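You operate a simulated robot arm through the tools that you are given. There is no shell and no other tool.

You are at the controls of a simulated robot arm. One attempt, no reset.

Task
Put things in order on the steel bench. At the end: the black probe from the steel bench stands where the white module stood; the orange sensor stands on top of the teal box (marked "CLIPS"); the white module from the steel bench stands where the purple sensor stood; the purple sensor is on the green tin; the gold brass elbow from the steel bench is on the brown carton (marked "DRAIN"); whatever was shut is shut again. Leave all else as you found it, and nothing knocked over.

The check looks at the end state, three seconds after you hand in, the way a careful person would. Anything else that was tipped, shoved, dropped, spilled or broken makes it a failure.

Robot
A 6-joint arm with a two-finger parallel gripper, fixed in place. Base frame: the origin is on the floor under the middle of its stand, x ahead of it, y to its left, z up; the work surface is at about z = 800. Units: mm, rad, N and s.
With the tool pointing down near the work surface it reaches from about 340 to 760 mm from the base axis. Its first joint turns from -1.152 to 1.152 rad. Payload 2.45 kg.
The TCP is the grasp point between the finger pads, 24 mm short of the fingertips. In the tool frame z runs along the fingers and y along their closing line. The gripper opens to 68 mm. The fingers are 17 mm wide and 10 mm thick; the gripper's body (40 by 70 mm) begins 41 mm behind the TCP.
Orientation is told as [roll, pitch, yaw] about the base's x, y, z axes, in that order, counted from this pose: with the fingers straight down and closing along the base's y, the tool's x points along the base's -x, its y along +y and its z along -z.

Tools
- The arm moves only by the tool move_arm. Its argument "targets" is a list of rows, each a list of 3 entries, a list of its own where there are three numbers: the turn, a rotation vector about the tool's x, y, z in rad, then the shift along the tool's x, y, z in mm, then the closure, from 0 (fully open) to 1 (shut). In form: [[[rx, ry, rz], [tx, ty, tz], gripper], ...]. A call has 1 to 20 rows; each row shifts and turns the commanded pose from where the row before left it, along the tool's axes as they then stand. Rows are played at 5 a second. More than 50 mm and 0.15 rad between two rows, or a gripper value outside its range, and nothing of the call is played. Where a pose cannot be reached the arm comes as near as it can. A force on the tool above 40 N (or 10 N above the force at the start of the call, whichever is more), or a blocked arm, ends the call early, and 0.2 s more pass. Each finger travels about 108 mm/s and halts on what it meets, pressing with about 36 N; the grip force reading is that of the motor and also rises with nothing between the fingers. The clock runs only during rows and for 0.2 s after the last one: add rows that do not move to give the fingers time. It gives the time, the measured TCP pose, the force on the tool (base axes), the opening and the grip force at its end, in the units of the frame above (readings bear some noise), with the torque about the TCP (base axes, N m) and any sound that the robot's microphone picked up.
- Cameras (640 x 400 px; columns grow to the right, rows downward): "scene" is fixed at [169.6, 431.1, 1442.8]; the picture's right is [-0.62, -0.78, 0.00], its down [-0.60, 0.48, -0.64] and it looks along [0.50, -0.40, -0.77] (base axes); focal length 317 px, centre (320, 200). "wrist" rides on the gripper at [84, 11, -75] in the tool frame; the picture's right is [-0.13, 0.99, 0.00], its down [-0.60, -0.08, -0.79] and it looks along [-0.79, -0.10, 0.61] (tool axes); focal length 251 px, centre (320, 200). There is no depth. A picture from a camera that has moved, and an enlarged one, comes with that camera's place and axes in the base frame and with its lens.
- get_image(camera): a new picture of that camera. It takes no simulated time.
- zoom(camera, box): a new picture of the part [left, top, right, bottom] of that camera's present view, enlarged. It takes no simulated time.
- finish_job(): hands the job in; it is judged then, once.

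Nothing tells you positions but the pictures and the camera data. Unless the task says otherwise, let go and move clear before handing in.

The tools are called after "Call:" by a JSON object that holds its "name" and its "arguments". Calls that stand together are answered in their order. move_arm: Moves the arm, as the interface text tells. Its arguments: {"type":"object","properties":{"targets":{"type":"array","items":{"type":"array"}}},"required":["targets"]} The other tools are called the same way: get_image (camera) takes a picture; zoom (camera, box) takes an enlarged picture of a part of a camera's view; finish_job () hands the job in.

At the start:

```text
time_s: 0.0
position: [405.7, 160.8, 1143.0]
tool_rot: [0.0, 0.0, 0.0]
force: [0.4, 0.1, -0.2]
wrist_torque: [0.04, 0.0, -0.04]
finger_gap: 68.0
grip_force: 0.1
```

scene: 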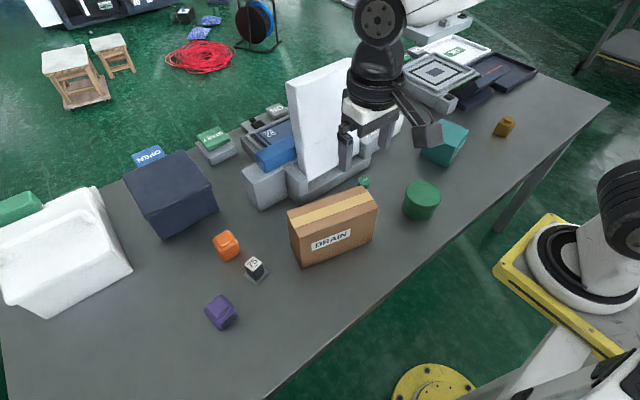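
wrist: 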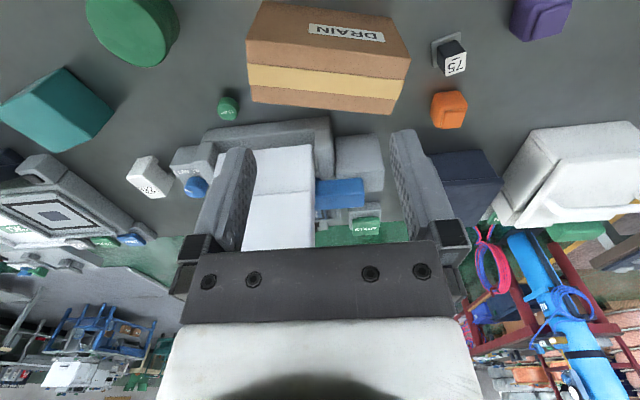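

I see a bench with a brown carton marked DRAIN, a green tin, a teal box, orange and purple items, a dark box and a few others. I'll look closer before I move anything.

Call:
{"name": "zoom", "arguments": {"camera": "scene", "box": [180, 160, 400, 340]}}

Call:
{"name": "zoom", "arguments": {"camera": "scene", "box": [380, 20, 600, 220]}}

Call:
{"name": "zoom", "arguments": {"camera": "scene", "box": [0, 80, 320, 340]}}

Call:
{"name": "zoom", "arguments": {"camera": "wrist", "box": [0, 0, 320, 260]}}

Call:
{"name": "zoom", "arguments": {"camera": "wrist", "box": [320, 0, 640, 260]}}

```text
2.22 times, centred on (290, 250) of scene
camera zoom: at [169.6, 431.1, 1442.8], right [-0.62, -0.78, 0.0], down [-0.6, 0.48, -0.64], along [0.5, -0.4, -0.77], focal length 705 px, centre (387, 89)
```

zoom: 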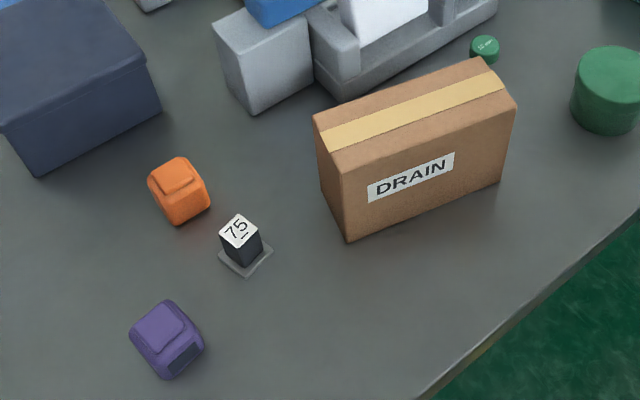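

```text
2.00 times, centred on (490, 120) of scene
camera zoom: at [169.6, 431.1, 1442.8], right [-0.62, -0.78, 0.0], down [-0.6, 0.48, -0.64], along [0.5, -0.4, -0.77], focal length 635 px, centre (-20, 360)
```

zoom: 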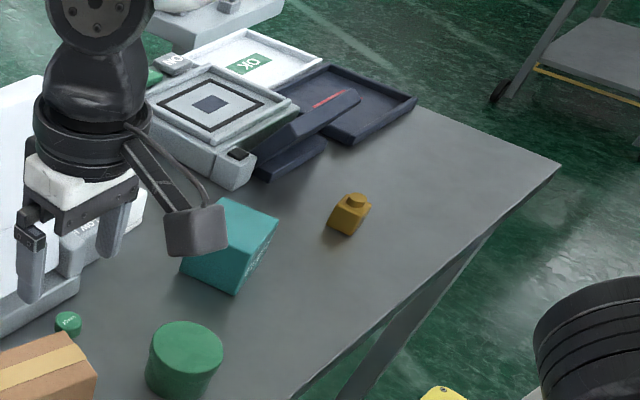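

```text
1.54 times, centred on (160, 210) of scene
camera zoom: at [169.6, 431.1, 1442.8], right [-0.62, -0.78, 0.0], down [-0.6, 0.48, -0.64], along [0.5, -0.4, -0.77], focal length 488 px, centre (566, 185)
```

zoom: 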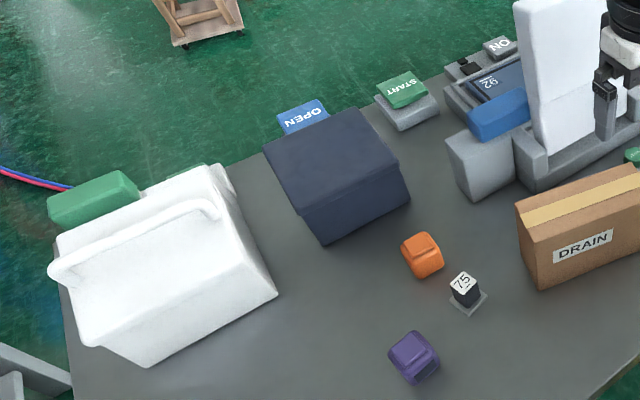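

```text
1.54 times, centred on (160, 130) of wrist
camera zoom: at [320.9, 170.9, 1218.7], right [0.13, 0.99, 0.0], down [0.6, -0.08, 0.79], along [0.79, -0.1, -0.61], focal length 387 px, centre (566, 308)
```

zoom: 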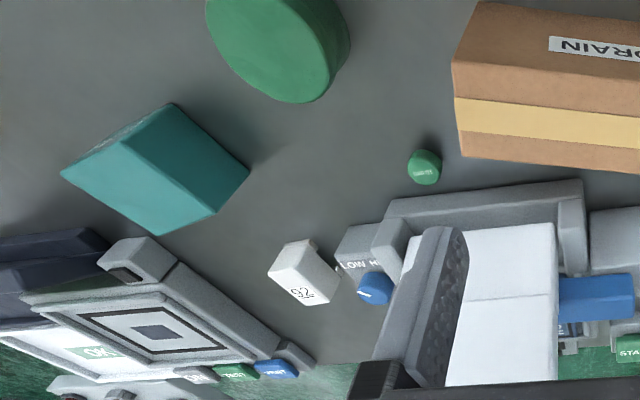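

```text
1.54 times, centred on (480, 130) of wrist
camera zoom: at [320.9, 170.9, 1218.7], right [0.13, 0.99, 0.0], down [0.6, -0.08, 0.79], along [0.79, -0.1, -0.61], focal length 387 px, centre (74, 308)
```

zoom: 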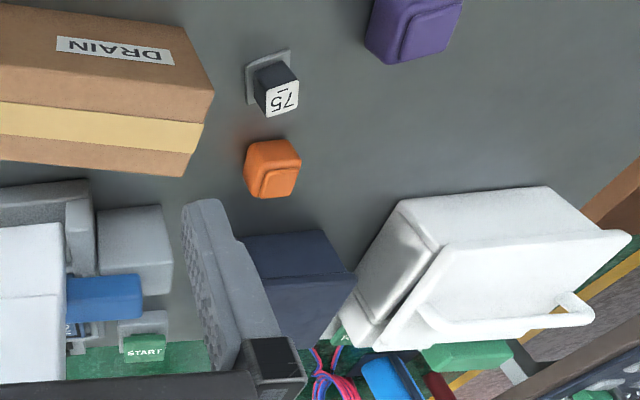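

The black item marked 75 is near (500, 344), orange near (597, 362), purple near (465, 445), and the gold elbow near (438, -528). The white item marked 92 is near (674, -256). I'll swing the wrist camera over the left side first, staying high.

Call:
{"name": "move_arm", "arguments": {"targets": [[[0, 0, 0], [0, 45, 0], 0], [[0, 0, 0], [0, 45, 0], 0], [[0, 0, 0], [0, 45, 0], 0], [[0, 0, 0], [0, 45, 0], 0], [[0, 0, 0], [10, 0, 20], 0], [[0, 0, 0], [0, 0, 0], 0]]}}

Call:
{"name": "get_image", "arguments": {"camera": "wrist"}}

Call:
{"name": "get_image", "arguments": {"camera": "scene"}}

```text
time_s: 1.4
position: [394.8, 340.2, 1124.3]
tool_rot: [-0.001, 0.0, -0.001]
force: [-0.8, -0.7, 0.3]
wrist_torque: [0.03, 0.0, 0.0]
finger_gap: 68.2
grip_force: 0.0
```

```text
taken
camera wrist: at [310.4, 351.1, 1199.3], right [0.13, 0.99, 0.0], down [0.6, -0.08, 0.79], along [0.79, -0.1, -0.61], focal length 251 px, centre (320, 200)
```

wrist: 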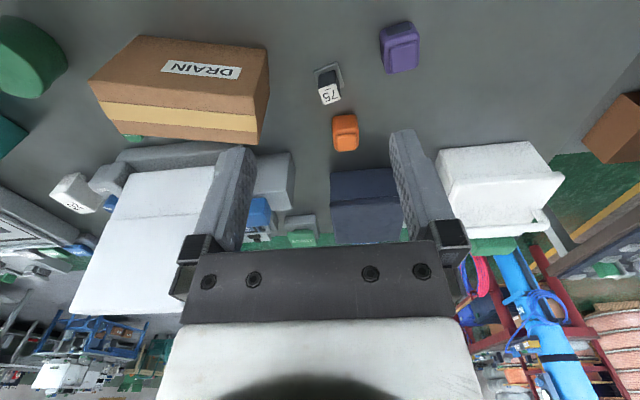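

```text
taken
```

scene: 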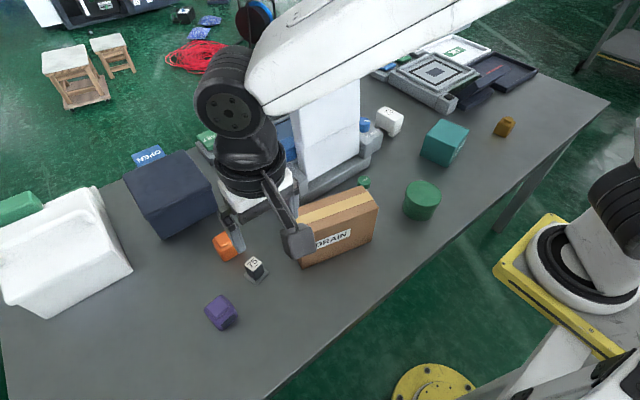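

Call:
{"name": "zoom", "arguments": {"camera": "wrist", "box": [280, 10, 440, 160]}}

Call:
{"name": "zoom", "arguments": {"camera": "scene", "box": [340, 80, 540, 230]}}

Call:
{"name": "zoom", "arguments": {"camera": "wrist", "box": [320, 120, 640, 330]}}

Call:
{"name": "zoom", "arguments": {"camera": "wrist", "box": [0, 100, 240, 300]}}

```text
2.67 times, centred on (360, 85) of wrist
camera zoom: at [310.4, 351.1, 1199.3], right [0.13, 0.99, 0.0], down [0.6, -0.08, 0.79], along [0.79, -0.1, -0.61], focal length 670 px, centre (213, 507)
```

zoom: 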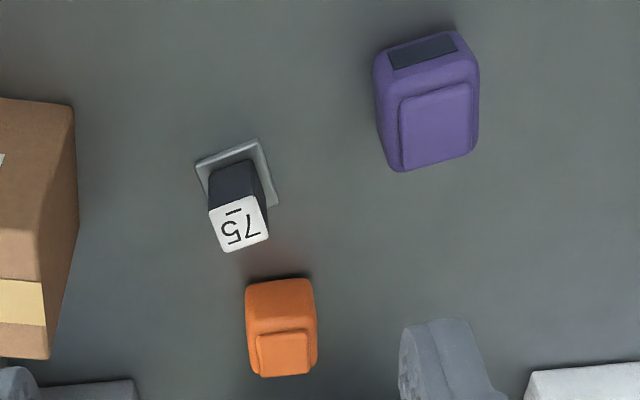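

```text
2.67 times, centred on (440, 155) of scene
camera zoom: at [169.6, 431.1, 1442.8], right [-0.62, -0.78, 0.0], down [-0.6, 0.48, -0.64], along [0.5, -0.4, -0.77], focal length 846 px, centre (0, 320)
```

zoom: 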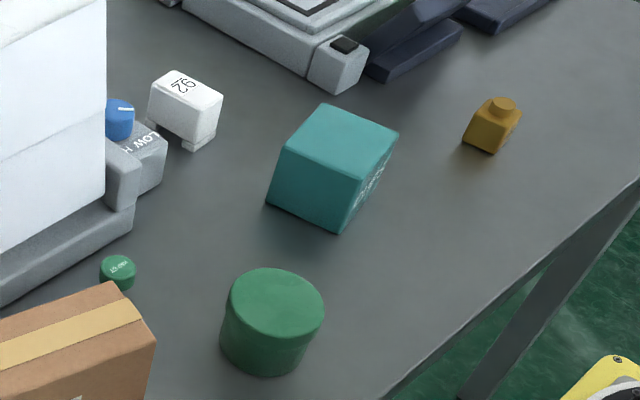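

```text
1.90 times, centred on (480, 225) of wrist
camera zoom: at [310.4, 351.1, 1199.3], right [0.13, 0.99, 0.0], down [0.6, -0.08, 0.79], along [0.79, -0.1, -0.61], focal length 479 px, centre (15, 152)
```

zoom: 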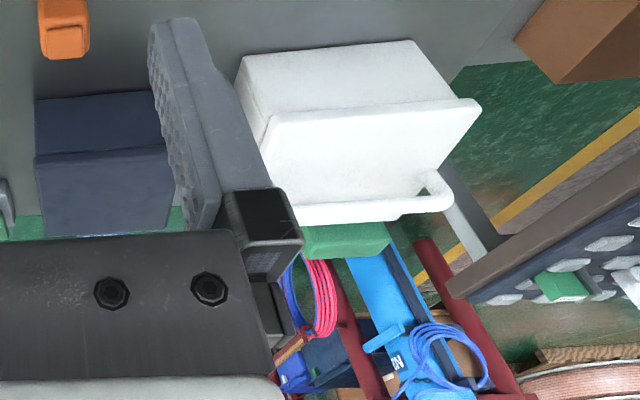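

```text
2.00 times, centred on (120, 200) of wrist
camera zoom: at [310.4, 351.1, 1199.3], right [0.13, 0.99, 0.0], down [0.6, -0.08, 0.79], along [0.79, -0.1, -0.61], focal length 503 px, centre (720, 200)
```

zoom: 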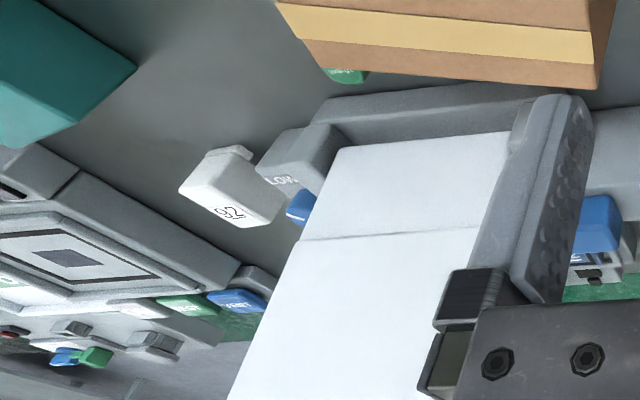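

The black 75 item seems to have a grey plate at its foot, so I'll go lower here for a close look at the black, orange and purple items.

Call:
{"name": "move_arm", "arguments": {"targets": [[[0, 0, 0], [0, 20, 40], 0], [[0, 0, 0], [0, 20, 40], 0], [[0, 0, 0], [0, 0, 40], 0], [[0, 0, 0], [10, 0, 20], 0], [[0, 0, 0], [0, 0, 0], 0]]}}

Call:
{"name": "get_image", "arguments": {"camera": "wrist"}}

Call:
{"name": "zoom", "arguments": {"camera": "wrist", "box": [220, 40, 460, 190]}}

```text
time_s: 2.6
position: [383.3, 379.8, 983.6]
tool_rot: [0.0, 0.001, -0.001]
force: [1.0, 0.0, 0.4]
wrist_torque: [0.0, 0.05, 0.02]
finger_gap: 68.2
grip_force: 0.2
```

```text
taken
camera wrist: at [299.5, 390.1, 1060.3], right [0.13, 0.99, 0.0], down [0.6, -0.08, 0.79], along [0.79, -0.1, -0.61], focal length 251 px, centre (320, 200)
```

wrist: 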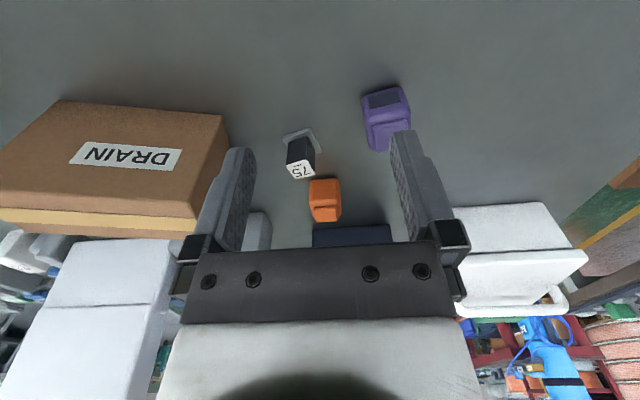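

```text
2.67 times, centred on (340, 115) of wrist
camera zoom: at [299.5, 390.1, 1060.3], right [0.13, 0.99, 0.0], down [0.6, -0.08, 0.79], along [0.79, -0.1, -0.61], focal length 670 px, centre (267, 427)
```

zoom: 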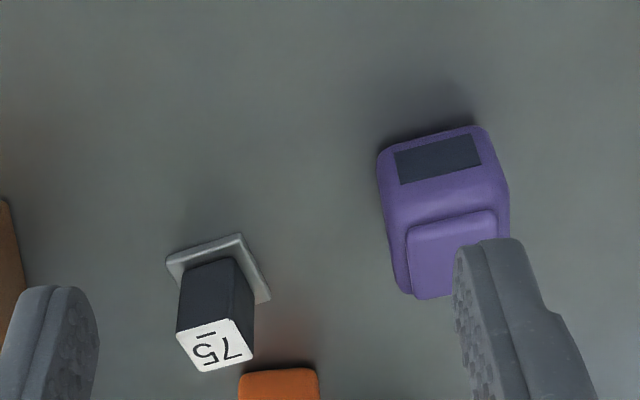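

The black probe is a 25 mm square body about 45 mm tall on a 40 mm grey foot, near (515, 340) and turned about 14°. Next I'll rise, cross to the right side and look at the white module, teal box, tin and elbow.

Call:
{"name": "move_arm", "arguments": {"targets": [[[0, 0, 0], [0, 0, -45], 0], [[0, 0, 0], [0, 0, -45], 0], [[0, 0, 0], [0, -45, -20], 0], [[0, 0, 0], [0, -49, 0], 0], [[0, 0, 0], [0, -49, 0], 0], [[0, 0, 0], [0, -49, 0], 0], [[0, 0, 0], [0, -49, 0], 0], [[0, 0, 0], [0, -49, 0], 0], [[0, 0, 0], [0, -49, 0], 0], [[0, 0, 0], [0, -49, 0], 0], [[0, 0, 0], [0, -49, 0], 0], [[0, 0, 0], [0, -49, 0], 0], [[0, 0, 0], [0, -49, 0], 0], [[0, 0, 0], [0, 0, 0], 0]]}}

Call:
{"name": "get_image", "arguments": {"camera": "wrist"}}

Call:
{"name": "get_image", "arguments": {"camera": "scene"}}

```text
time_s: 5.6
position: [384.1, -155.3, 1093.7]
tool_rot: [0.001, 0.0, 0.0]
force: [-0.8, -0.4, 0.1]
wrist_torque: [-0.01, -0.03, 0.01]
finger_gap: 67.8
grip_force: 0.0
```

```text
taken
camera wrist: at [300.3, -143.6, 1169.3], right [0.13, 0.99, 0.0], down [0.6, -0.08, 0.79], along [0.79, -0.1, -0.61], focal length 251 px, centre (320, 200)
```

wrist: 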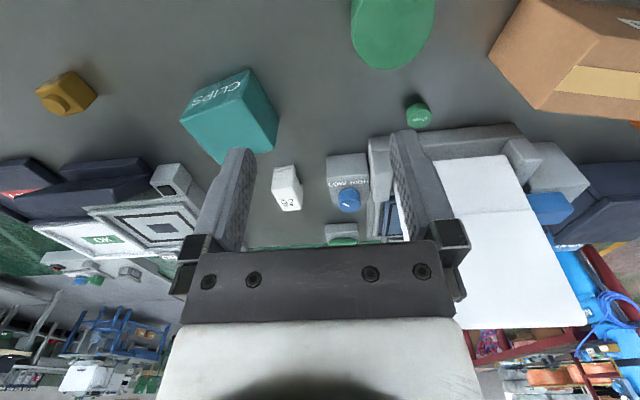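

```text
taken
```

scene: 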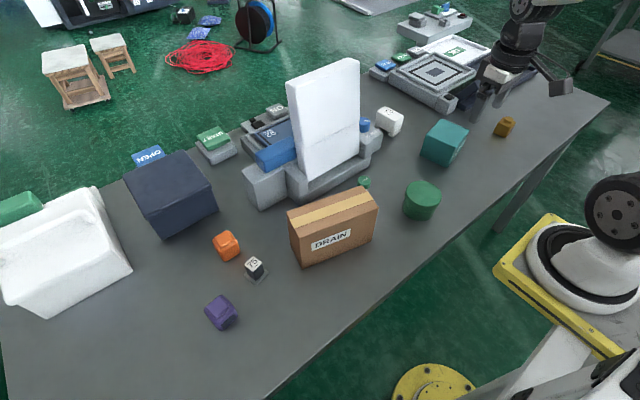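

Call:
{"name": "zoom", "arguments": {"camera": "wrist", "box": [180, 60, 440, 230]}}

Call:
{"name": "zoom", "arguments": {"camera": "wrist", "box": [0, 50, 220, 190]}}

Call:
{"name": "zoom", "arguments": {"camera": "wrist", "box": [310, 0, 530, 140]}}

Call:
{"name": "zoom", "arguments": {"camera": "scene", "box": [340, 90, 480, 220]}}

```text
2.35 times, centred on (310, 145) of wrist
camera zoom: at [300.3, -143.6, 1169.3], right [0.13, 0.99, 0.0], down [0.6, -0.08, 0.79], along [0.79, -0.1, -0.61], focal length 592 px, centre (344, 329)
```

zoom: 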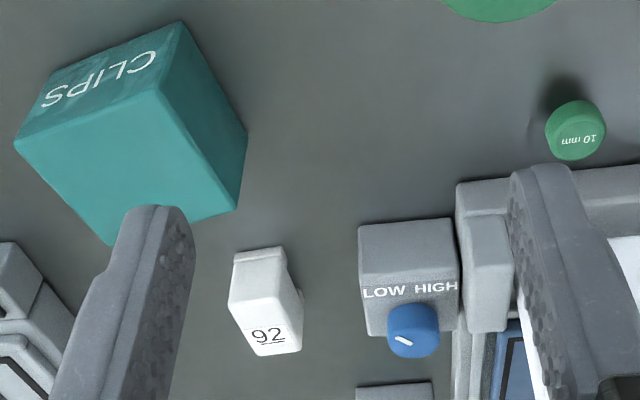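

```text
2.86 times, centred on (110, 120) of wrist
camera zoom: at [300.3, -143.6, 1169.3], right [0.13, 0.99, 0.0], down [0.6, -0.08, 0.79], along [0.79, -0.1, -0.61], focal length 718 px, centre (920, 429)
```

zoom: 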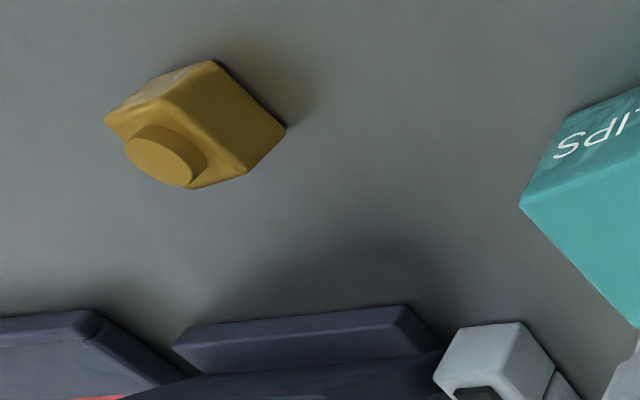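

```text
2.86 times, centred on (420, 70) of wrist
camera zoom: at [300.3, -143.6, 1169.3], right [0.13, 0.99, 0.0], down [0.6, -0.08, 0.79], along [0.79, -0.1, -0.61], focal length 718 px, centre (34, 571)
```

zoom: 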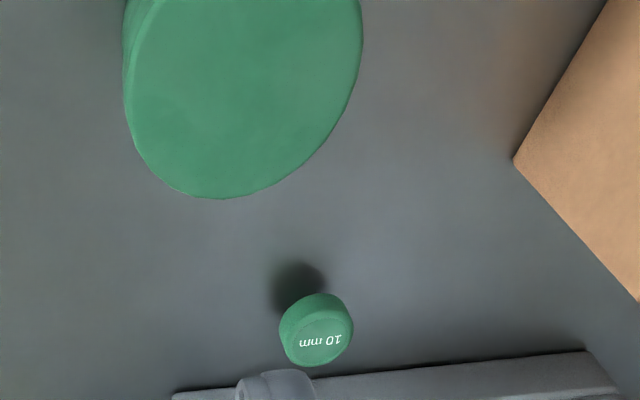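

```text
3.08 times, centred on (410, 155) of scene
camera zoom: at [169.7, 431.0, 1442.8], right [-0.62, -0.78, 0.0], down [-0.6, 0.48, -0.64], along [0.5, -0.4, -0.77], focal length 977 px, centre (43, 338)
```

zoom: 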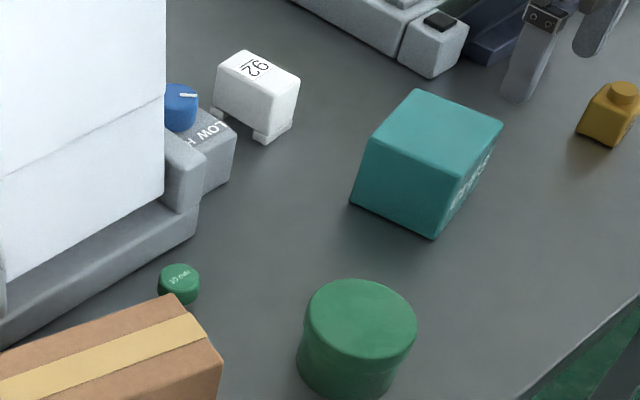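

The white module is about 46 × 66 × 55 mm, centred near (685, -262). The teal box top is near (512, -302) at z≈877. I'll look closer at the tin before fetching the purple sensor.

Call:
{"name": "move_arm", "arguments": {"targets": [[[0, 0, 0], [-9, 24, 32], 0], [[0, 0, 0], [-9, 24, 32], 0], [[0, 0, 0], [-8, 22, 30], 0], [[0, 0, 0], [0, 0, 0], 0]]}}

Call:
{"name": "get_image", "arguments": {"camera": "wrist"}}

Call:
{"name": "zoom", "arguments": {"camera": "wrist", "box": [220, 0, 460, 150]}}

Call:
{"name": "zoom", "arguments": {"camera": "wrist", "box": [430, 40, 640, 190]}}

```text
time_s: 6.6
position: [410.9, -83.6, 999.9]
tool_rot: [-0.001, -0.002, -0.001]
force: [0.0, 0.5, 0.4]
wrist_torque: [-0.02, -0.02, 0.0]
finger_gap: 68.0
grip_force: 0.0
```

```text
taken
camera wrist: at [326.6, -72.9, 1075.6], right [0.13, 0.99, 0.0], down [0.6, -0.08, 0.79], along [0.79, -0.1, -0.61], focal length 251 px, centre (320, 200)
```

wrist: 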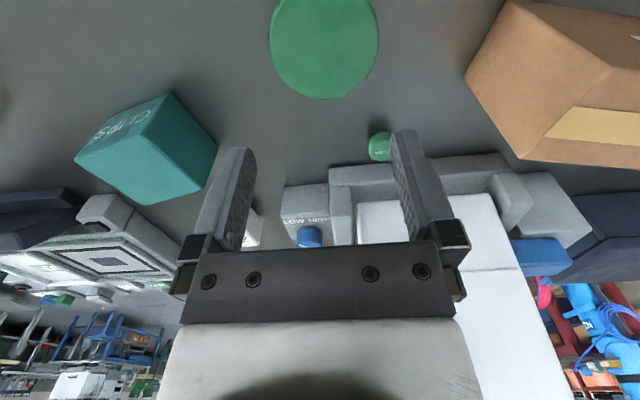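

```text
2.67 times, centred on (340, 75) of wrist
camera zoom: at [326.6, -72.9, 1075.6], right [0.13, 0.99, 0.0], down [0.6, -0.08, 0.79], along [0.79, -0.1, -0.61], focal length 670 px, centre (267, 533)
```

zoom: 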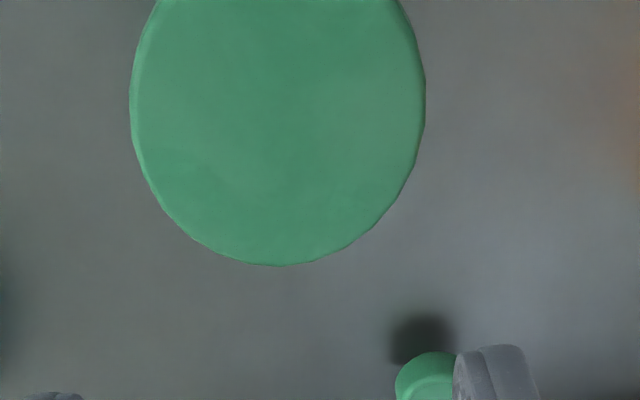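

```text
2.67 times, centred on (535, 115) of wrist
camera zoom: at [326.6, -72.9, 1075.6], right [0.13, 0.99, 0.0], down [0.6, -0.08, 0.79], along [0.79, -0.1, -0.61], focal length 670 px, centre (-253, 427)
```

zoom: 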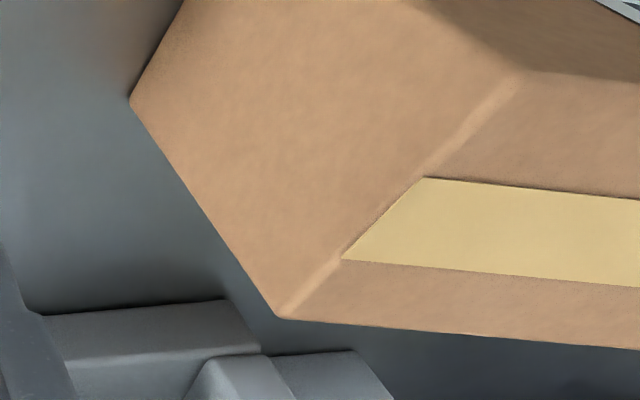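

The tin top is about 84 mm across, centred near (410, -79) at z≈862. Now I'll cross high to the purple sensor and look at it from above.

Call:
{"name": "move_arm", "arguments": {"targets": [[[0, 0, 0], [0, 20, -40], 0], [[0, 0, 0], [0, 44, -20], 0], [[0, 0, 0], [0, 46, 0], 0], [[0, 0, 0], [0, 46, 0], 0], [[0, 0, 0], [0, 46, 0], 0], [[0, 0, 0], [0, 46, 0], 0], [[0, 0, 0], [0, 46, 0], 0], [[0, 0, 0], [0, 46, 0], 0], [[0, 0, 0], [0, 46, 0], 0], [[0, 0, 0], [-10, 46, 0], 0], [[0, 0, 0], [-10, 46, 0], 0], [[0, 0, 0], [-10, 46, 0], 0], [[0, 0, 0], [-12, 3, 40], 0], [[0, 0, 0], [-12, 0, 40], 0], [[0, 0, 0], [0, 0, 0], 0]]}}

Call:
{"name": "get_image", "arguments": {"camera": "wrist"}}

Call:
{"name": "zoom", "arguments": {"camera": "wrist", "box": [220, 0, 460, 150]}}

Call:
{"name": "zoom", "arguments": {"camera": "scene", "box": [180, 200, 300, 350]}}

```text
time_s: 9.8
position: [465.4, 443.6, 978.9]
tool_rot: [0.001, -0.001, -0.001]
force: [0.0, -0.1, 0.3]
wrist_torque: [0.02, 0.01, 0.01]
finger_gap: 67.7
grip_force: 0.1
```

```text
taken
camera wrist: at [381.2, 454.0, 1054.7], right [0.13, 0.99, 0.0], down [0.6, -0.08, 0.79], along [0.79, -0.1, -0.61], focal length 251 px, centre (320, 200)
```

wrist: 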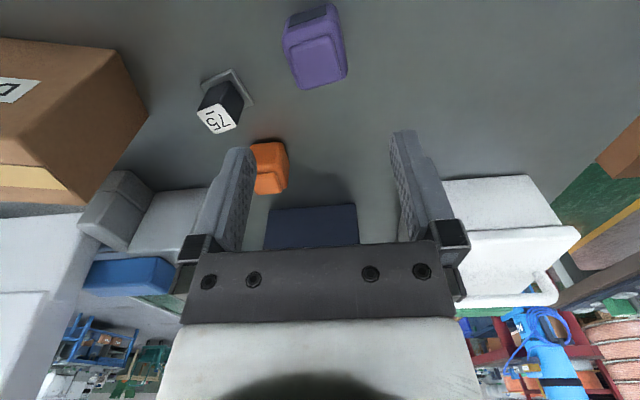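

```text
2.67 times, centred on (340, 75) of wrist
camera zoom: at [381.2, 454.0, 1054.7], right [0.13, 0.99, 0.0], down [0.6, -0.08, 0.79], along [0.79, -0.1, -0.61], focal length 670 px, centre (267, 533)
```

zoom: 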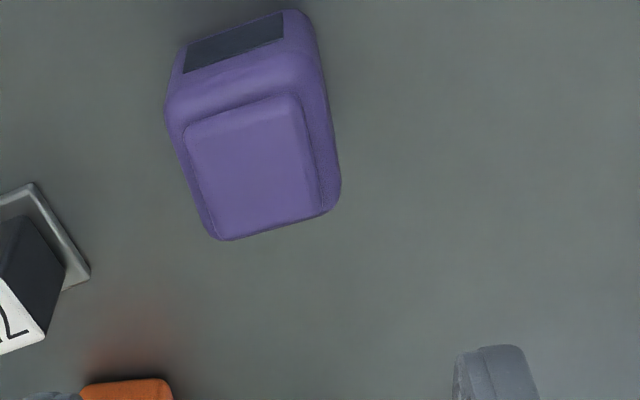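

```text
2.67 times, centred on (240, 275) of scene
camera zoom: at [169.6, 431.1, 1442.8], right [-0.62, -0.78, 0.0], down [-0.6, 0.48, -0.64], along [0.5, -0.4, -0.77], focal length 846 px, centre (533, 0)
```

zoom: 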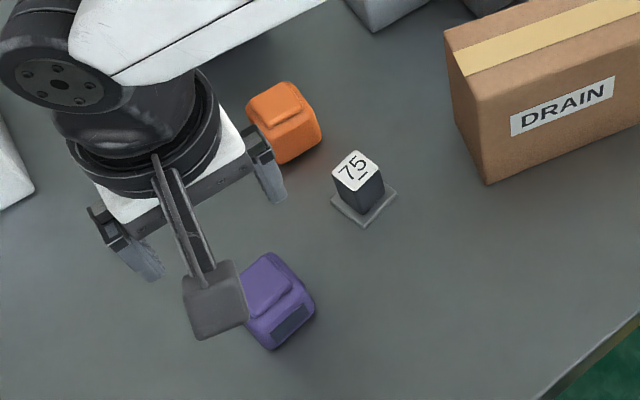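

The purple sensor sits near (472, 439), turned about 10°, roughly 41 mm wide. I'll turn the tool to match and lower to just above it for a closer check.

Call:
{"name": "move_arm", "arguments": {"targets": [[[0, 0, -0.085], [-3, -2, 25], 0], [[0, 0, -0.085], [-3, -2, 25], 0], [[0, 0, 0], [0, 0, 20], 0], [[0, 0, 0], [0, 0, 0], 0]]}}

Call:
{"name": "get_image", "arguments": {"camera": "wrist"}}

Call:
{"name": "zoom", "arguments": {"camera": "wrist", "box": [220, 20, 460, 200]}}

Call:
{"name": "zoom", "arguments": {"camera": "scene", "box": [160, 200, 300, 350]}}

```text
time_s: 10.8
position: [471.0, 437.6, 910.2]
tool_rot: [0.0, 0.001, 0.171]
force: [0.0, -0.4, 0.0]
wrist_torque: [0.01, -0.01, -0.01]
finger_gap: 67.7
grip_force: 0.1
```

```text
taken
camera wrist: at [385.8, 433.6, 984.8], right [-0.04, 1.0, 0.0], down [0.61, 0.02, 0.79], along [0.79, 0.03, -0.61], focal length 251 px, centre (320, 200)
```

wrist: 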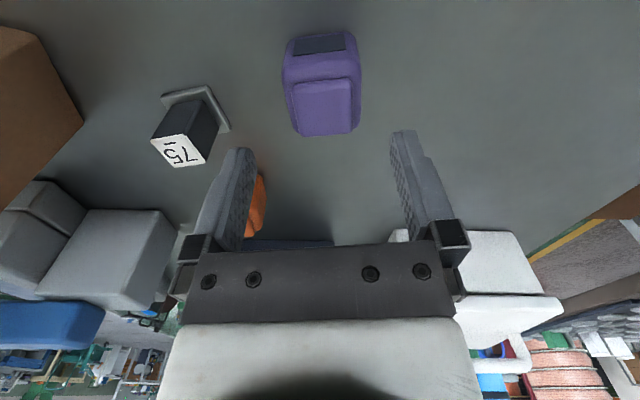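

```text
2.22 times, centred on (340, 110) of wrist
camera zoom: at [385.8, 433.6, 984.8], right [-0.04, 1.0, 0.0], down [0.61, 0.02, 0.79], along [0.79, 0.03, -0.61], focal length 559 px, centre (276, 400)
```

zoom: 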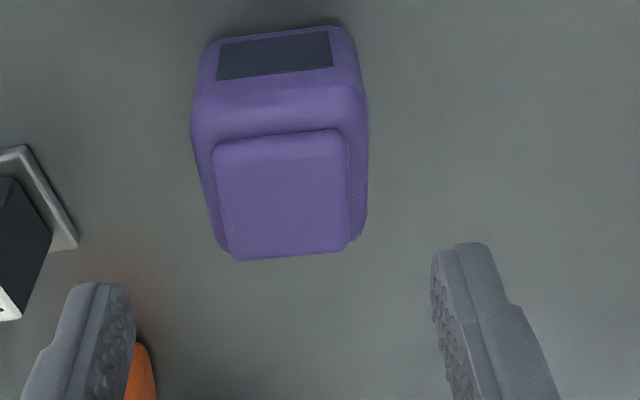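

```text
2.67 times, centred on (230, 275) of scene
camera zoom: at [169.6, 431.1, 1442.8], right [-0.62, -0.78, 0.0], down [-0.6, 0.48, -0.64], along [0.5, -0.4, -0.77], focal length 846 px, centre (560, 0)
```

zoom: 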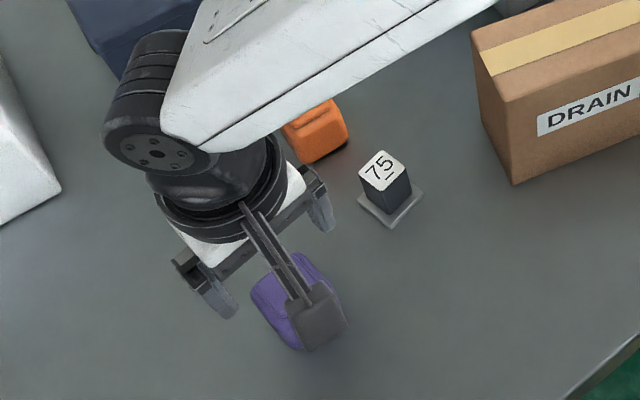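

The purple sensor's centre works out to about (473, 440), width 46 mm, height about 46 mm, turned about 8°. I'll descend and grip it.

Call:
{"name": "move_arm", "arguments": {"targets": [[[0, 0, 0.03], [-2.4, 2, 30], 0], [[0, 0, 0], [0, 0, 30], 0], [[0, 0, 0], [0, 0, 15], 0], [[0, 0, 0], [0, 0, 6], 0], [[0, 0, 0], [0, 0, 0], 0]]}}

Call:
{"name": "get_image", "arguments": {"camera": "wrist"}}

Call:
{"name": "get_image", "arguments": {"camera": "scene"}}

```text
time_s: 12.0
position: [474.0, 440.6, 828.4]
tool_rot: [-0.001, 0.0, 0.14]
force: [0.2, -0.4, 0.0]
wrist_torque: [0.02, 0.0, -0.02]
finger_gap: 68.1
grip_force: 0.0
```

```text
taken
camera wrist: at [388.8, 439.4, 904.3], right [-0.01, 1.0, 0.0], down [0.61, 0.01, 0.79], along [0.79, 0.01, -0.61], focal length 251 px, centre (320, 200)
```

wrist: 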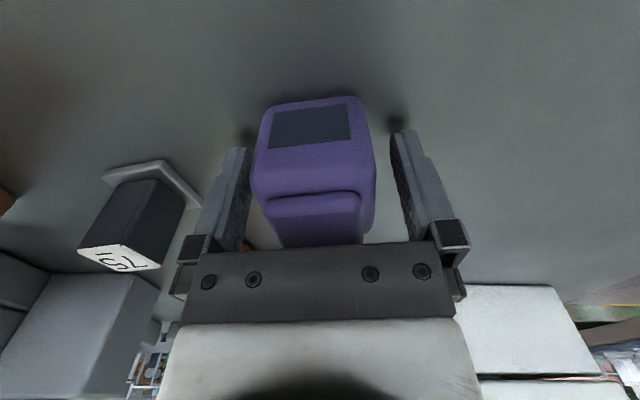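

```text
taken
```

scene: 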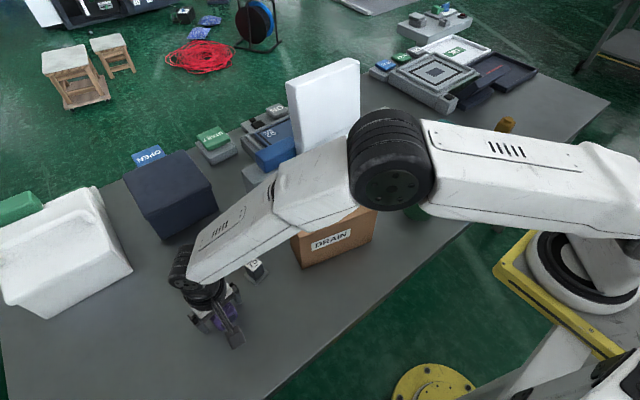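

The fingers straddle the purple sensor with clearance on both sides. I'll close and check the grip before lifting.

Call:
{"name": "move_arm", "arguments": {"targets": [[[0, 0, 0], [0, 0, 0], 0.7], [[0, 0, 0], [0, 0, 0], 0.7], [[0, 0, 0], [0, 0, 0], 0.7]]}}

Call:
{"name": "get_image", "arguments": {"camera": "wrist"}}

```text
time_s: 12.8
position: [472.4, 440.6, 829.9]
tool_rot: [0.0, -0.002, 0.139]
force: [0.8, -0.5, 0.0]
wrist_torque: [-0.03, 0.01, -0.03]
finger_gap: 45.6
grip_force: 36.0
```

```text
taken
camera wrist: at [388.7, 439.3, 904.4], right [-0.01, 1.0, 0.0], down [0.61, 0.01, 0.79], along [0.79, 0.01, -0.61], focal length 251 px, centre (320, 200)
```

wrist: 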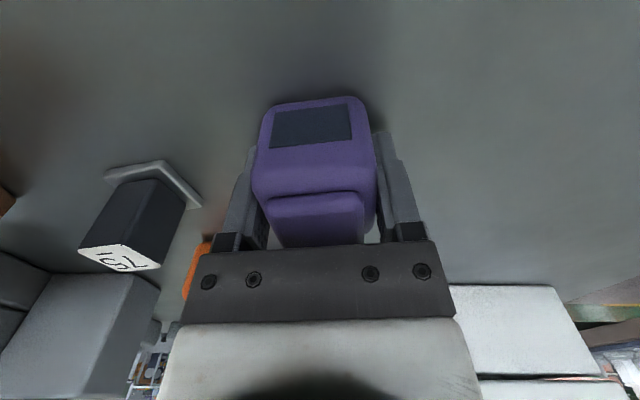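

Grip is at 45.6 mm and firm. I'll lift straight up and check that it holds.

Call:
{"name": "move_arm", "arguments": {"targets": [[[0, 0, 0], [0, 0, -15], 0.7], [[0, 0, 0], [0, 0, -35], 0.7], [[0, 0, 0], [0, 0, -45], 0.7], [[0, 0, 0], [0, 0, -45], 0.7], [[0, 0, 0], [0, 0, -45], 0.7], [[0, 0, 0], [0, 0, -20], 0.7], [[0, 0, 0], [0, 0, 0], 0.7]]}}

Call:
{"name": "get_image", "arguments": {"camera": "wrist"}}

Call:
{"name": "get_image", "arguments": {"camera": "scene"}}

```text
time_s: 14.4
position: [474.7, 441.1, 1033.5]
tool_rot: [-0.001, -0.001, 0.138]
force: [0.4, -0.5, 0.9]
wrist_torque: [-0.04, -0.02, 0.02]
finger_gap: 20.3
grip_force: 0.1
```

```text
taken
camera wrist: at [390.5, 439.8, 1109.9], right [-0.01, 1.0, 0.0], down [0.61, 0.01, 0.79], along [0.79, 0.01, -0.61], focal length 251 px, centre (320, 200)
```

wrist: 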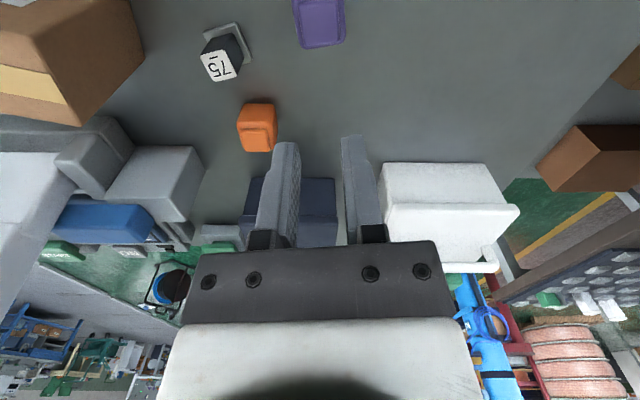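

```text
taken
```

scene: 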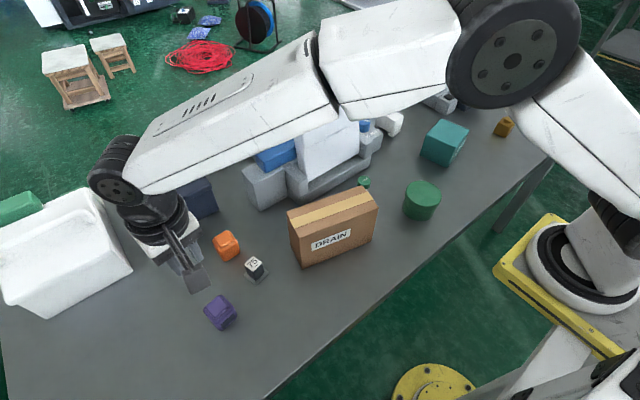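

The sensor slipped out: the gap is down to 20 mm and it is still on the bench. I'll look closely at how it sits now.

Call:
{"name": "zoom", "arguments": {"camera": "scene", "box": [170, 210, 310, 350]}}

Call:
{"name": "zoom", "arguments": {"camera": "wrist", "box": [180, 0, 400, 140]}}

```text
2.86 times, centred on (240, 280) of scene
camera zoom: at [169.6, 431.1, 1442.8], right [-0.62, -0.78, 0.0], down [-0.6, 0.48, -0.64], along [0.5, -0.4, -0.77], focal length 907 px, centre (549, -29)
```

zoom: 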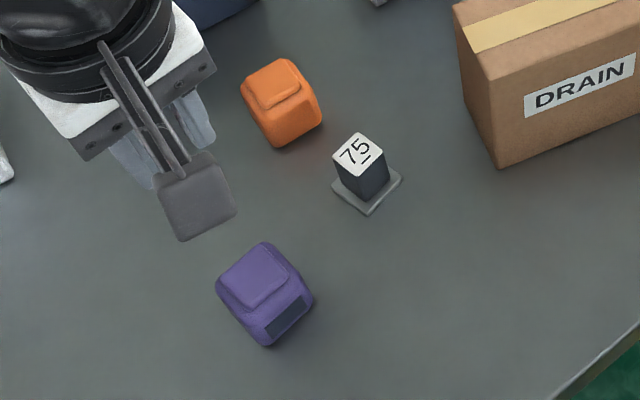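

```text
2.86 times, centred on (290, 70) of wrist
camera zoom: at [390.5, 439.8, 1109.9], right [-0.01, 1.0, 0.0], down [0.61, 0.01, 0.79], along [0.79, 0.01, -0.61], focal length 718 px, centre (406, 571)
```

zoom: 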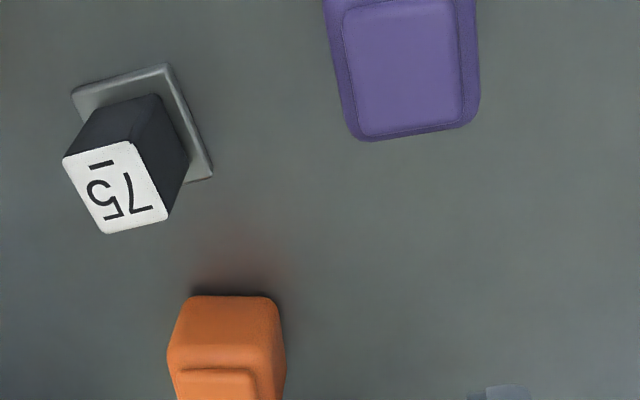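

The purple sensor is where it was and upright, so the grip gave way as I lifted. I'll open, go back down a little lower, close fully, and lift in small steps while watching the force.

Call:
{"name": "move_arm", "arguments": {"targets": [[[0, 0, 0], [0, 0, 0], 0], [[0, 0, 0], [0, 0, 0], 0], [[0, 0, 0], [0, 0, 45], 0], [[0, 0, 0], [0, 0, 45], 0], [[0, 0, 0], [0, 0, 35], 0], [[0, 0, 0], [0, 0, 0], 0]]}}

Call:
{"name": "zoom", "arguments": {"camera": "wrist", "box": [220, 20, 460, 200]}}

```text
time_s: 15.8
position: [471.0, 441.7, 907.7]
tool_rot: [0.0, -0.001, 0.14]
force: [0.3, -0.2, -0.1]
wrist_torque: [0.02, -0.03, 0.01]
finger_gap: 68.1
grip_force: 0.1
```

```text
2.22 times, centred on (340, 110) of wrist
camera zoom: at [387.1, 440.1, 984.2], right [-0.01, 1.0, 0.0], down [0.61, 0.01, 0.79], along [0.79, 0.01, -0.61], focal length 559 px, centre (276, 400)
```

zoom: 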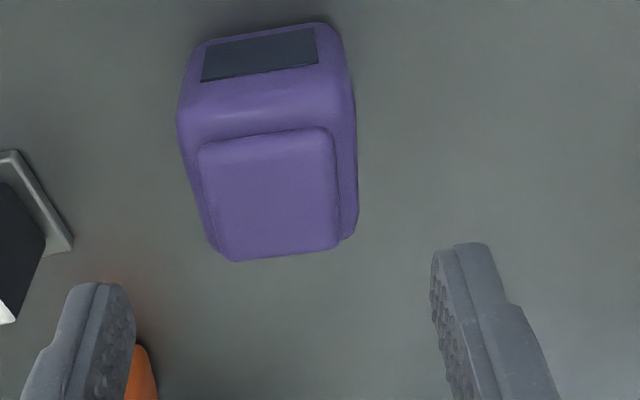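

It has not moved. I'm descending slightly lower this time and closing fully.

Call:
{"name": "move_arm", "arguments": {"targets": [[[0, 0, -0.015], [0, 0, 35], 0], [[0, 0, 0], [0, 0, 30], 0], [[0, 0, 0], [0, 0, 12], 0], [[0, 0, 0], [0, 0, 4.5], 0], [[0, 0, 0], [0, 0, 0], 0], [[0, 0, 0], [0, 0, 0], 1], [[0, 0, 0], [0, 0, 0], 1], [[0, 0, 0], [0, 0, 0], 1]]}}

Call:
{"name": "move_arm", "arguments": {"targets": [[[0, 0, 0], [0, 0, -2], 1], [[0, 0, 0], [0, 0, -2], 1]]}}

Call:
{"name": "move_arm", "arguments": {"targets": [[[0, 0, 0], [0, 0, -3], 1], [[0, 0, 0], [0, 0, -3], 1]]}}

Call:
{"name": "get_image", "arguments": {"camera": "wrist"}}

```text
time_s: 17.6
position: [473.5, 442.8, 826.1]
tool_rot: [0.0, 0.0, 0.156]
force: [0.5, 0.2, -0.7]
wrist_torque: [0.0, -0.02, 0.02]
finger_gap: 45.6
grip_force: 36.5
```

```text
time_s: 18.2
position: [473.5, 441.2, 830.4]
tool_rot: [-0.001, 0.0, 0.156]
force: [0.2, -0.3, -1.1]
wrist_torque: [0.0, 0.01, 0.01]
finger_gap: 45.4
grip_force: 36.6
```

```text
time_s: 18.8
position: [473.5, 440.9, 837.3]
tool_rot: [-0.001, 0.0, 0.156]
force: [-0.2, 0.7, -0.9]
wrist_torque: [-0.04, 0.01, -0.02]
finger_gap: 45.4
grip_force: 36.4
```

```text
taken
camera wrist: at [388.2, 438.3, 912.5], right [-0.03, 1.0, 0.0], down [0.61, 0.02, 0.79], along [0.79, 0.02, -0.61], focal length 251 px, centre (320, 200)
```

wrist: 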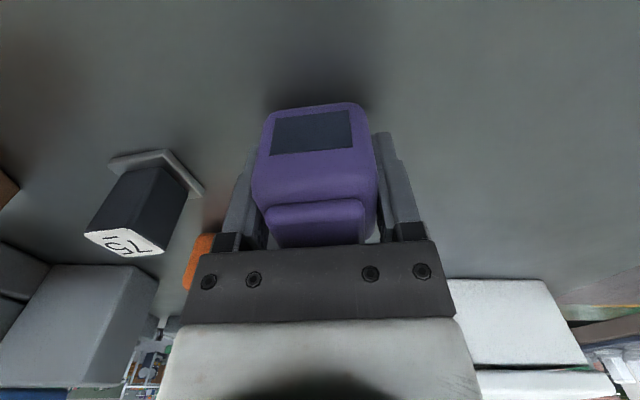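

This time it is held: the gap stays at 45.4 mm and the shadow has opened up under it. I'll keep lifting gently and check along the way.

Call:
{"name": "move_arm", "arguments": {"targets": [[[0, 0, 0], [0, 0, -6], 1], [[0, 0, 0], [0, 0, -10], 1], [[0, 0, 0], [0, 0, -14], 1], [[0, 0, 0], [0, 0, -14], 1], [[0, 0, 0], [0, 0, -10], 1]]}}

Call:
{"name": "get_image", "arguments": {"camera": "wrist"}}

```text
time_s: 20.0
position: [473.4, 441.7, 889.8]
tool_rot: [0.0, -0.001, 0.155]
force: [-0.5, 0.3, -1.2]
wrist_torque: [0.01, 0.02, -0.01]
finger_gap: 45.5
grip_force: 36.1
```

```text
taken
camera wrist: at [388.0, 439.3, 966.2], right [-0.03, 1.0, 0.0], down [0.61, 0.02, 0.79], along [0.79, 0.02, -0.61], focal length 251 px, centre (320, 200)
```

wrist: 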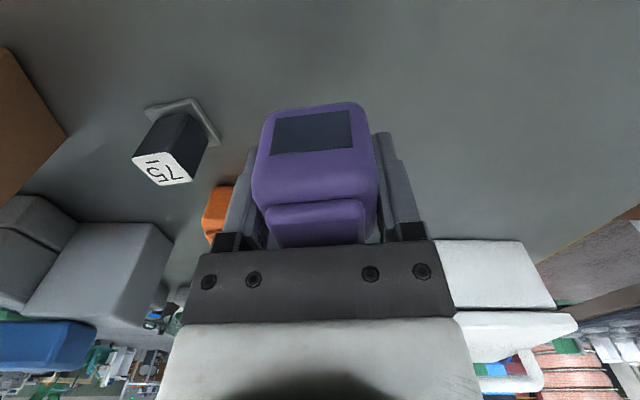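

It holds steady. I'll lift to clear the carton, then start across toward the tin at an even pace.

Call:
{"name": "move_arm", "arguments": {"targets": [[[0, 0, 0], [0, 0, -12], 1], [[0, 0, 0], [0, 0, -20], 1], [[0, 0, 0], [0, 0, -24], 1], [[0, 0, 0], [0, 0, -24], 1], [[0, 0, 0], [0, 0, -24], 1], [[0, 0, 0], [0, 0, -16], 1], [[0, 0, 0], [3, -10, 0], 1], [[0, 0, 0], [5, -18, 0], 1], [[0, 0, 0], [7, -24, 0], 1], [[0, 0, 0], [8, -28, 0], 1], [[0, 0, 0], [8, -28, 0], 1], [[0, 0, 0], [8, -28, 0], 1], [[0, 0, 0], [8, -28, 0], 1], [[0, 0, 0], [8, -28, 0], 1], [[0, 0, 0], [8, -28, 0], 1], [[0, 0, 0], [8, -28, 0], 1], [[0, 0, 0], [6, -21, 0], 1], [[0, 0, 0], [3, -11, 0], 1]]}}

Call:
{"name": "get_image", "arguments": {"camera": "wrist"}}

```text
time_s: 23.8
position: [437.1, 151.9, 1010.2]
tool_rot: [-0.001, 0.0, 0.157]
force: [0.3, -0.2, -1.4]
wrist_torque: [0.01, -0.02, 0.0]
finger_gap: 45.6
grip_force: 36.2
```

```text
taken
camera wrist: at [351.7, 149.3, 1085.8], right [-0.03, 1.0, 0.0], down [0.61, 0.02, 0.79], along [0.79, 0.02, -0.61], focal length 251 px, centre (320, 200)
```

wrist: 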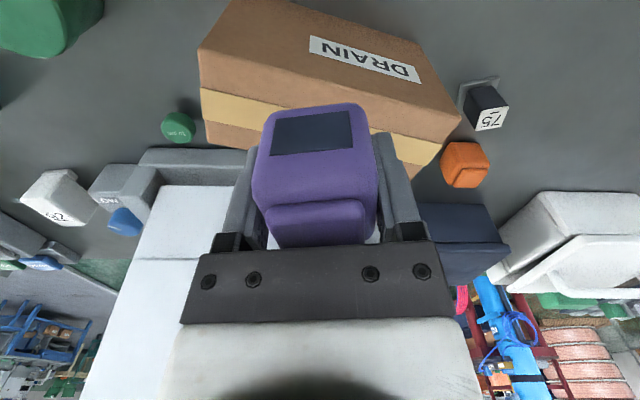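

It still holds, and I'm over the carton. I'll carry on to above the tin.

Call:
{"name": "move_arm", "arguments": {"targets": [[[0, 0, 0], [2.8, -10, 0], 1], [[0, 0, 0], [5.6, -20, 0], 1], [[0, 0, 0], [7.8, -28, 0], 1], [[0, 0, 0], [7.8, -28, 0], 1], [[0, 0, 0], [7.8, -28, 0], 1], [[0, 0, 0], [7.8, -28, 0], 1], [[0, 0, 0], [7.8, -28, 0], 1], [[0, 0, 0], [7.8, -28, 0], 1], [[0, 0, 0], [4.4, -16, 0], 1], [[0, 0, 0], [2.8, -10, 0], 1], [[0, 0, 0], [0, 0, 0], 1]]}}

Call:
{"name": "get_image", "arguments": {"camera": "wrist"}}

Call:
{"name": "get_image", "arguments": {"camera": "scene"}}

```text
time_s: 26.2
position: [410.7, -79.4, 1009.7]
tool_rot: [-0.001, 0.0, 0.155]
force: [-0.7, 0.1, -0.5]
wrist_torque: [0.0, -0.01, 0.01]
finger_gap: 45.4
grip_force: 35.7
```

```text
taken
camera wrist: at [325.3, -81.8, 1086.3], right [-0.03, 1.0, 0.0], down [0.61, 0.02, 0.79], along [0.79, 0.02, -0.61], focal length 251 px, centre (320, 200)
```

wrist: 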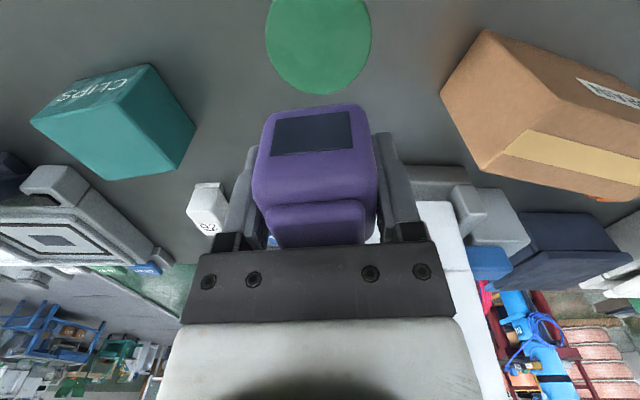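

```text
taken
```

scene: 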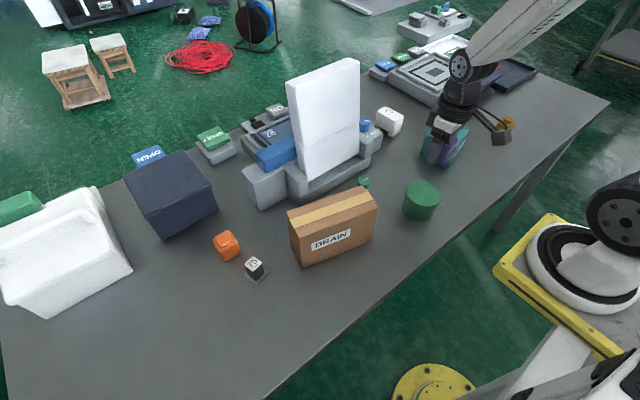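

I'm above the tin, within 2 mm of its centre. I'll lower most of the way, then creep down.

Call:
{"name": "move_arm", "arguments": {"targets": [[[0, 0, 0], [1, -1.3, 12], 1], [[0, 0, 0], [0, 0, 20], 1], [[0, 0, 0], [0, 0, 24], 1], [[0, 0, 0], [0, 0, 24], 1], [[0, 0, 0], [0, 0, 14], 1], [[0, 0, 0], [0, 0, 8], 1], [[0, 0, 0], [0, 0, 0], 1]]}}

Call:
{"name": "get_image", "arguments": {"camera": "scene"}}

Call:
{"name": "zoom", "arguments": {"camera": "scene", "box": [350, 110, 490, 230]}}

Call:
{"name": "get_image", "arguments": {"camera": "wrist"}}

```text
time_s: 27.8
position: [409.5, -81.5, 907.2]
tool_rot: [0.0, 0.0, 0.156]
force: [0.0, 0.2, -0.6]
wrist_torque: [-0.03, 0.02, 0.03]
finger_gap: 45.4
grip_force: 35.8
```

```text
taken
```

scene: 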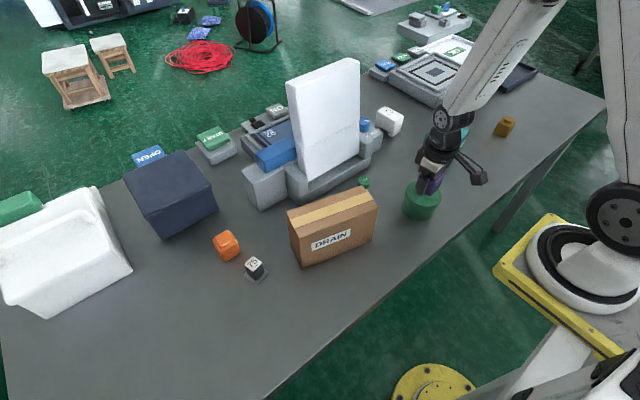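

```text
3.33 times, centred on (420, 170) of scene
camera zoom: at [169.7, 431.1, 1442.8], right [-0.62, -0.78, 0.0], down [-0.6, 0.48, -0.64], along [0.5, -0.4, -0.77], focal length 1058 px, centre (-13, 300)
```

zoom: 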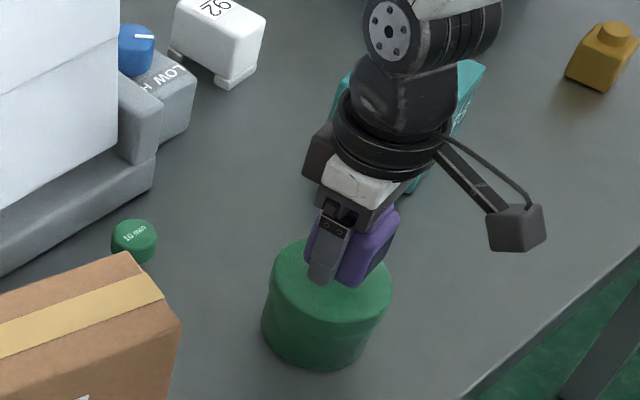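

```text
taken
camera wrist: at [325.4, -83.0, 983.7], right [-0.03, 1.0, 0.0], down [0.61, 0.02, 0.79], along [0.79, 0.02, -0.61], focal length 251 px, centre (320, 200)
```

wrist: 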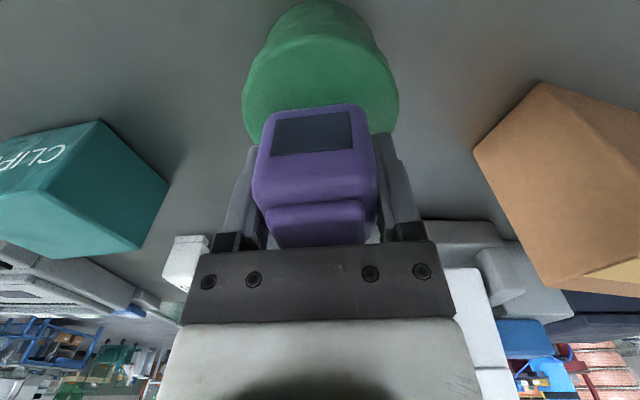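

The sensor hangs above the middle of the tin. I'll creep down now.

Call:
{"name": "move_arm", "arguments": {"targets": [[[0, 0, 0], [0, 0, 4], 1], [[0, 0, 0], [0, 0, 4], 1], [[0, 0, 0], [0, 0, 3], 1], [[0, 0, 0], [0, 0, 0], 1]]}}

Call:
{"name": "move_arm", "arguments": {"targets": [[[0, 0, 0], [0, 0, 2], 1], [[0, 0, 0], [0, 0, 2], 1], [[0, 0, 0], [0, 0, 0], 1]]}}

```text
time_s: 28.8
position: [410.1, -79.8, 898.7]
tool_rot: [-0.001, -0.001, 0.155]
force: [0.4, 0.1, -0.6]
wrist_torque: [0.01, 0.03, -0.01]
finger_gap: 45.6
grip_force: 35.8
```

```text
time_s: 29.6
position: [410.2, -80.4, 894.1]
tool_rot: [0.0, 0.0, 0.155]
force: [0.3, 0.0, -1.2]
wrist_torque: [-0.03, 0.0, -0.03]
finger_gap: 46.0
grip_force: 36.1
```

Call:
{"name": "move_arm", "arguments": {"targets": [[[0, 0, 0], [0, 0, 1.5], 1], [[0, 0, 0], [0, 0, 1.5], 1], [[0, 0, 0], [0, 0, 0], 1]]}}

Call:
{"name": "zoom", "arguments": {"camera": "scene", "box": [380, 130, 480, 230]}}

```text
time_s: 30.4
position: [409.8, -80.2, 891.3]
tool_rot: [0.0, 0.002, 0.155]
force: [-4.6, 3.4, 26.2]
wrist_torque: [0.14, 0.26, 0.01]
finger_gap: 45.6
grip_force: 35.9
```

```text
4.00 times, centred on (430, 180) of scene
camera zoom: at [169.2, 431.2, 1442.8], right [-0.62, -0.78, 0.0], down [-0.6, 0.48, -0.64], along [0.5, -0.4, -0.77], focal length 1270 px, centre (-120, 280)
```

zoom: 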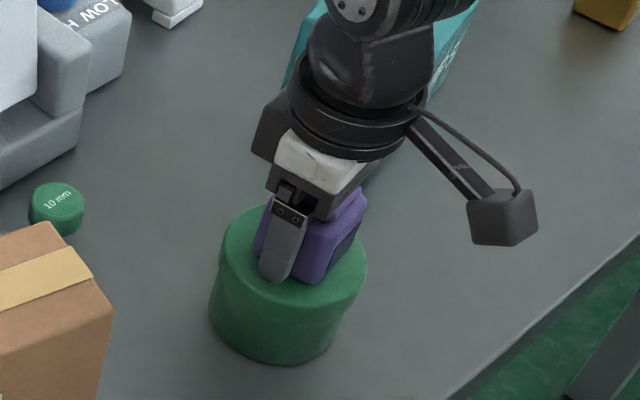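

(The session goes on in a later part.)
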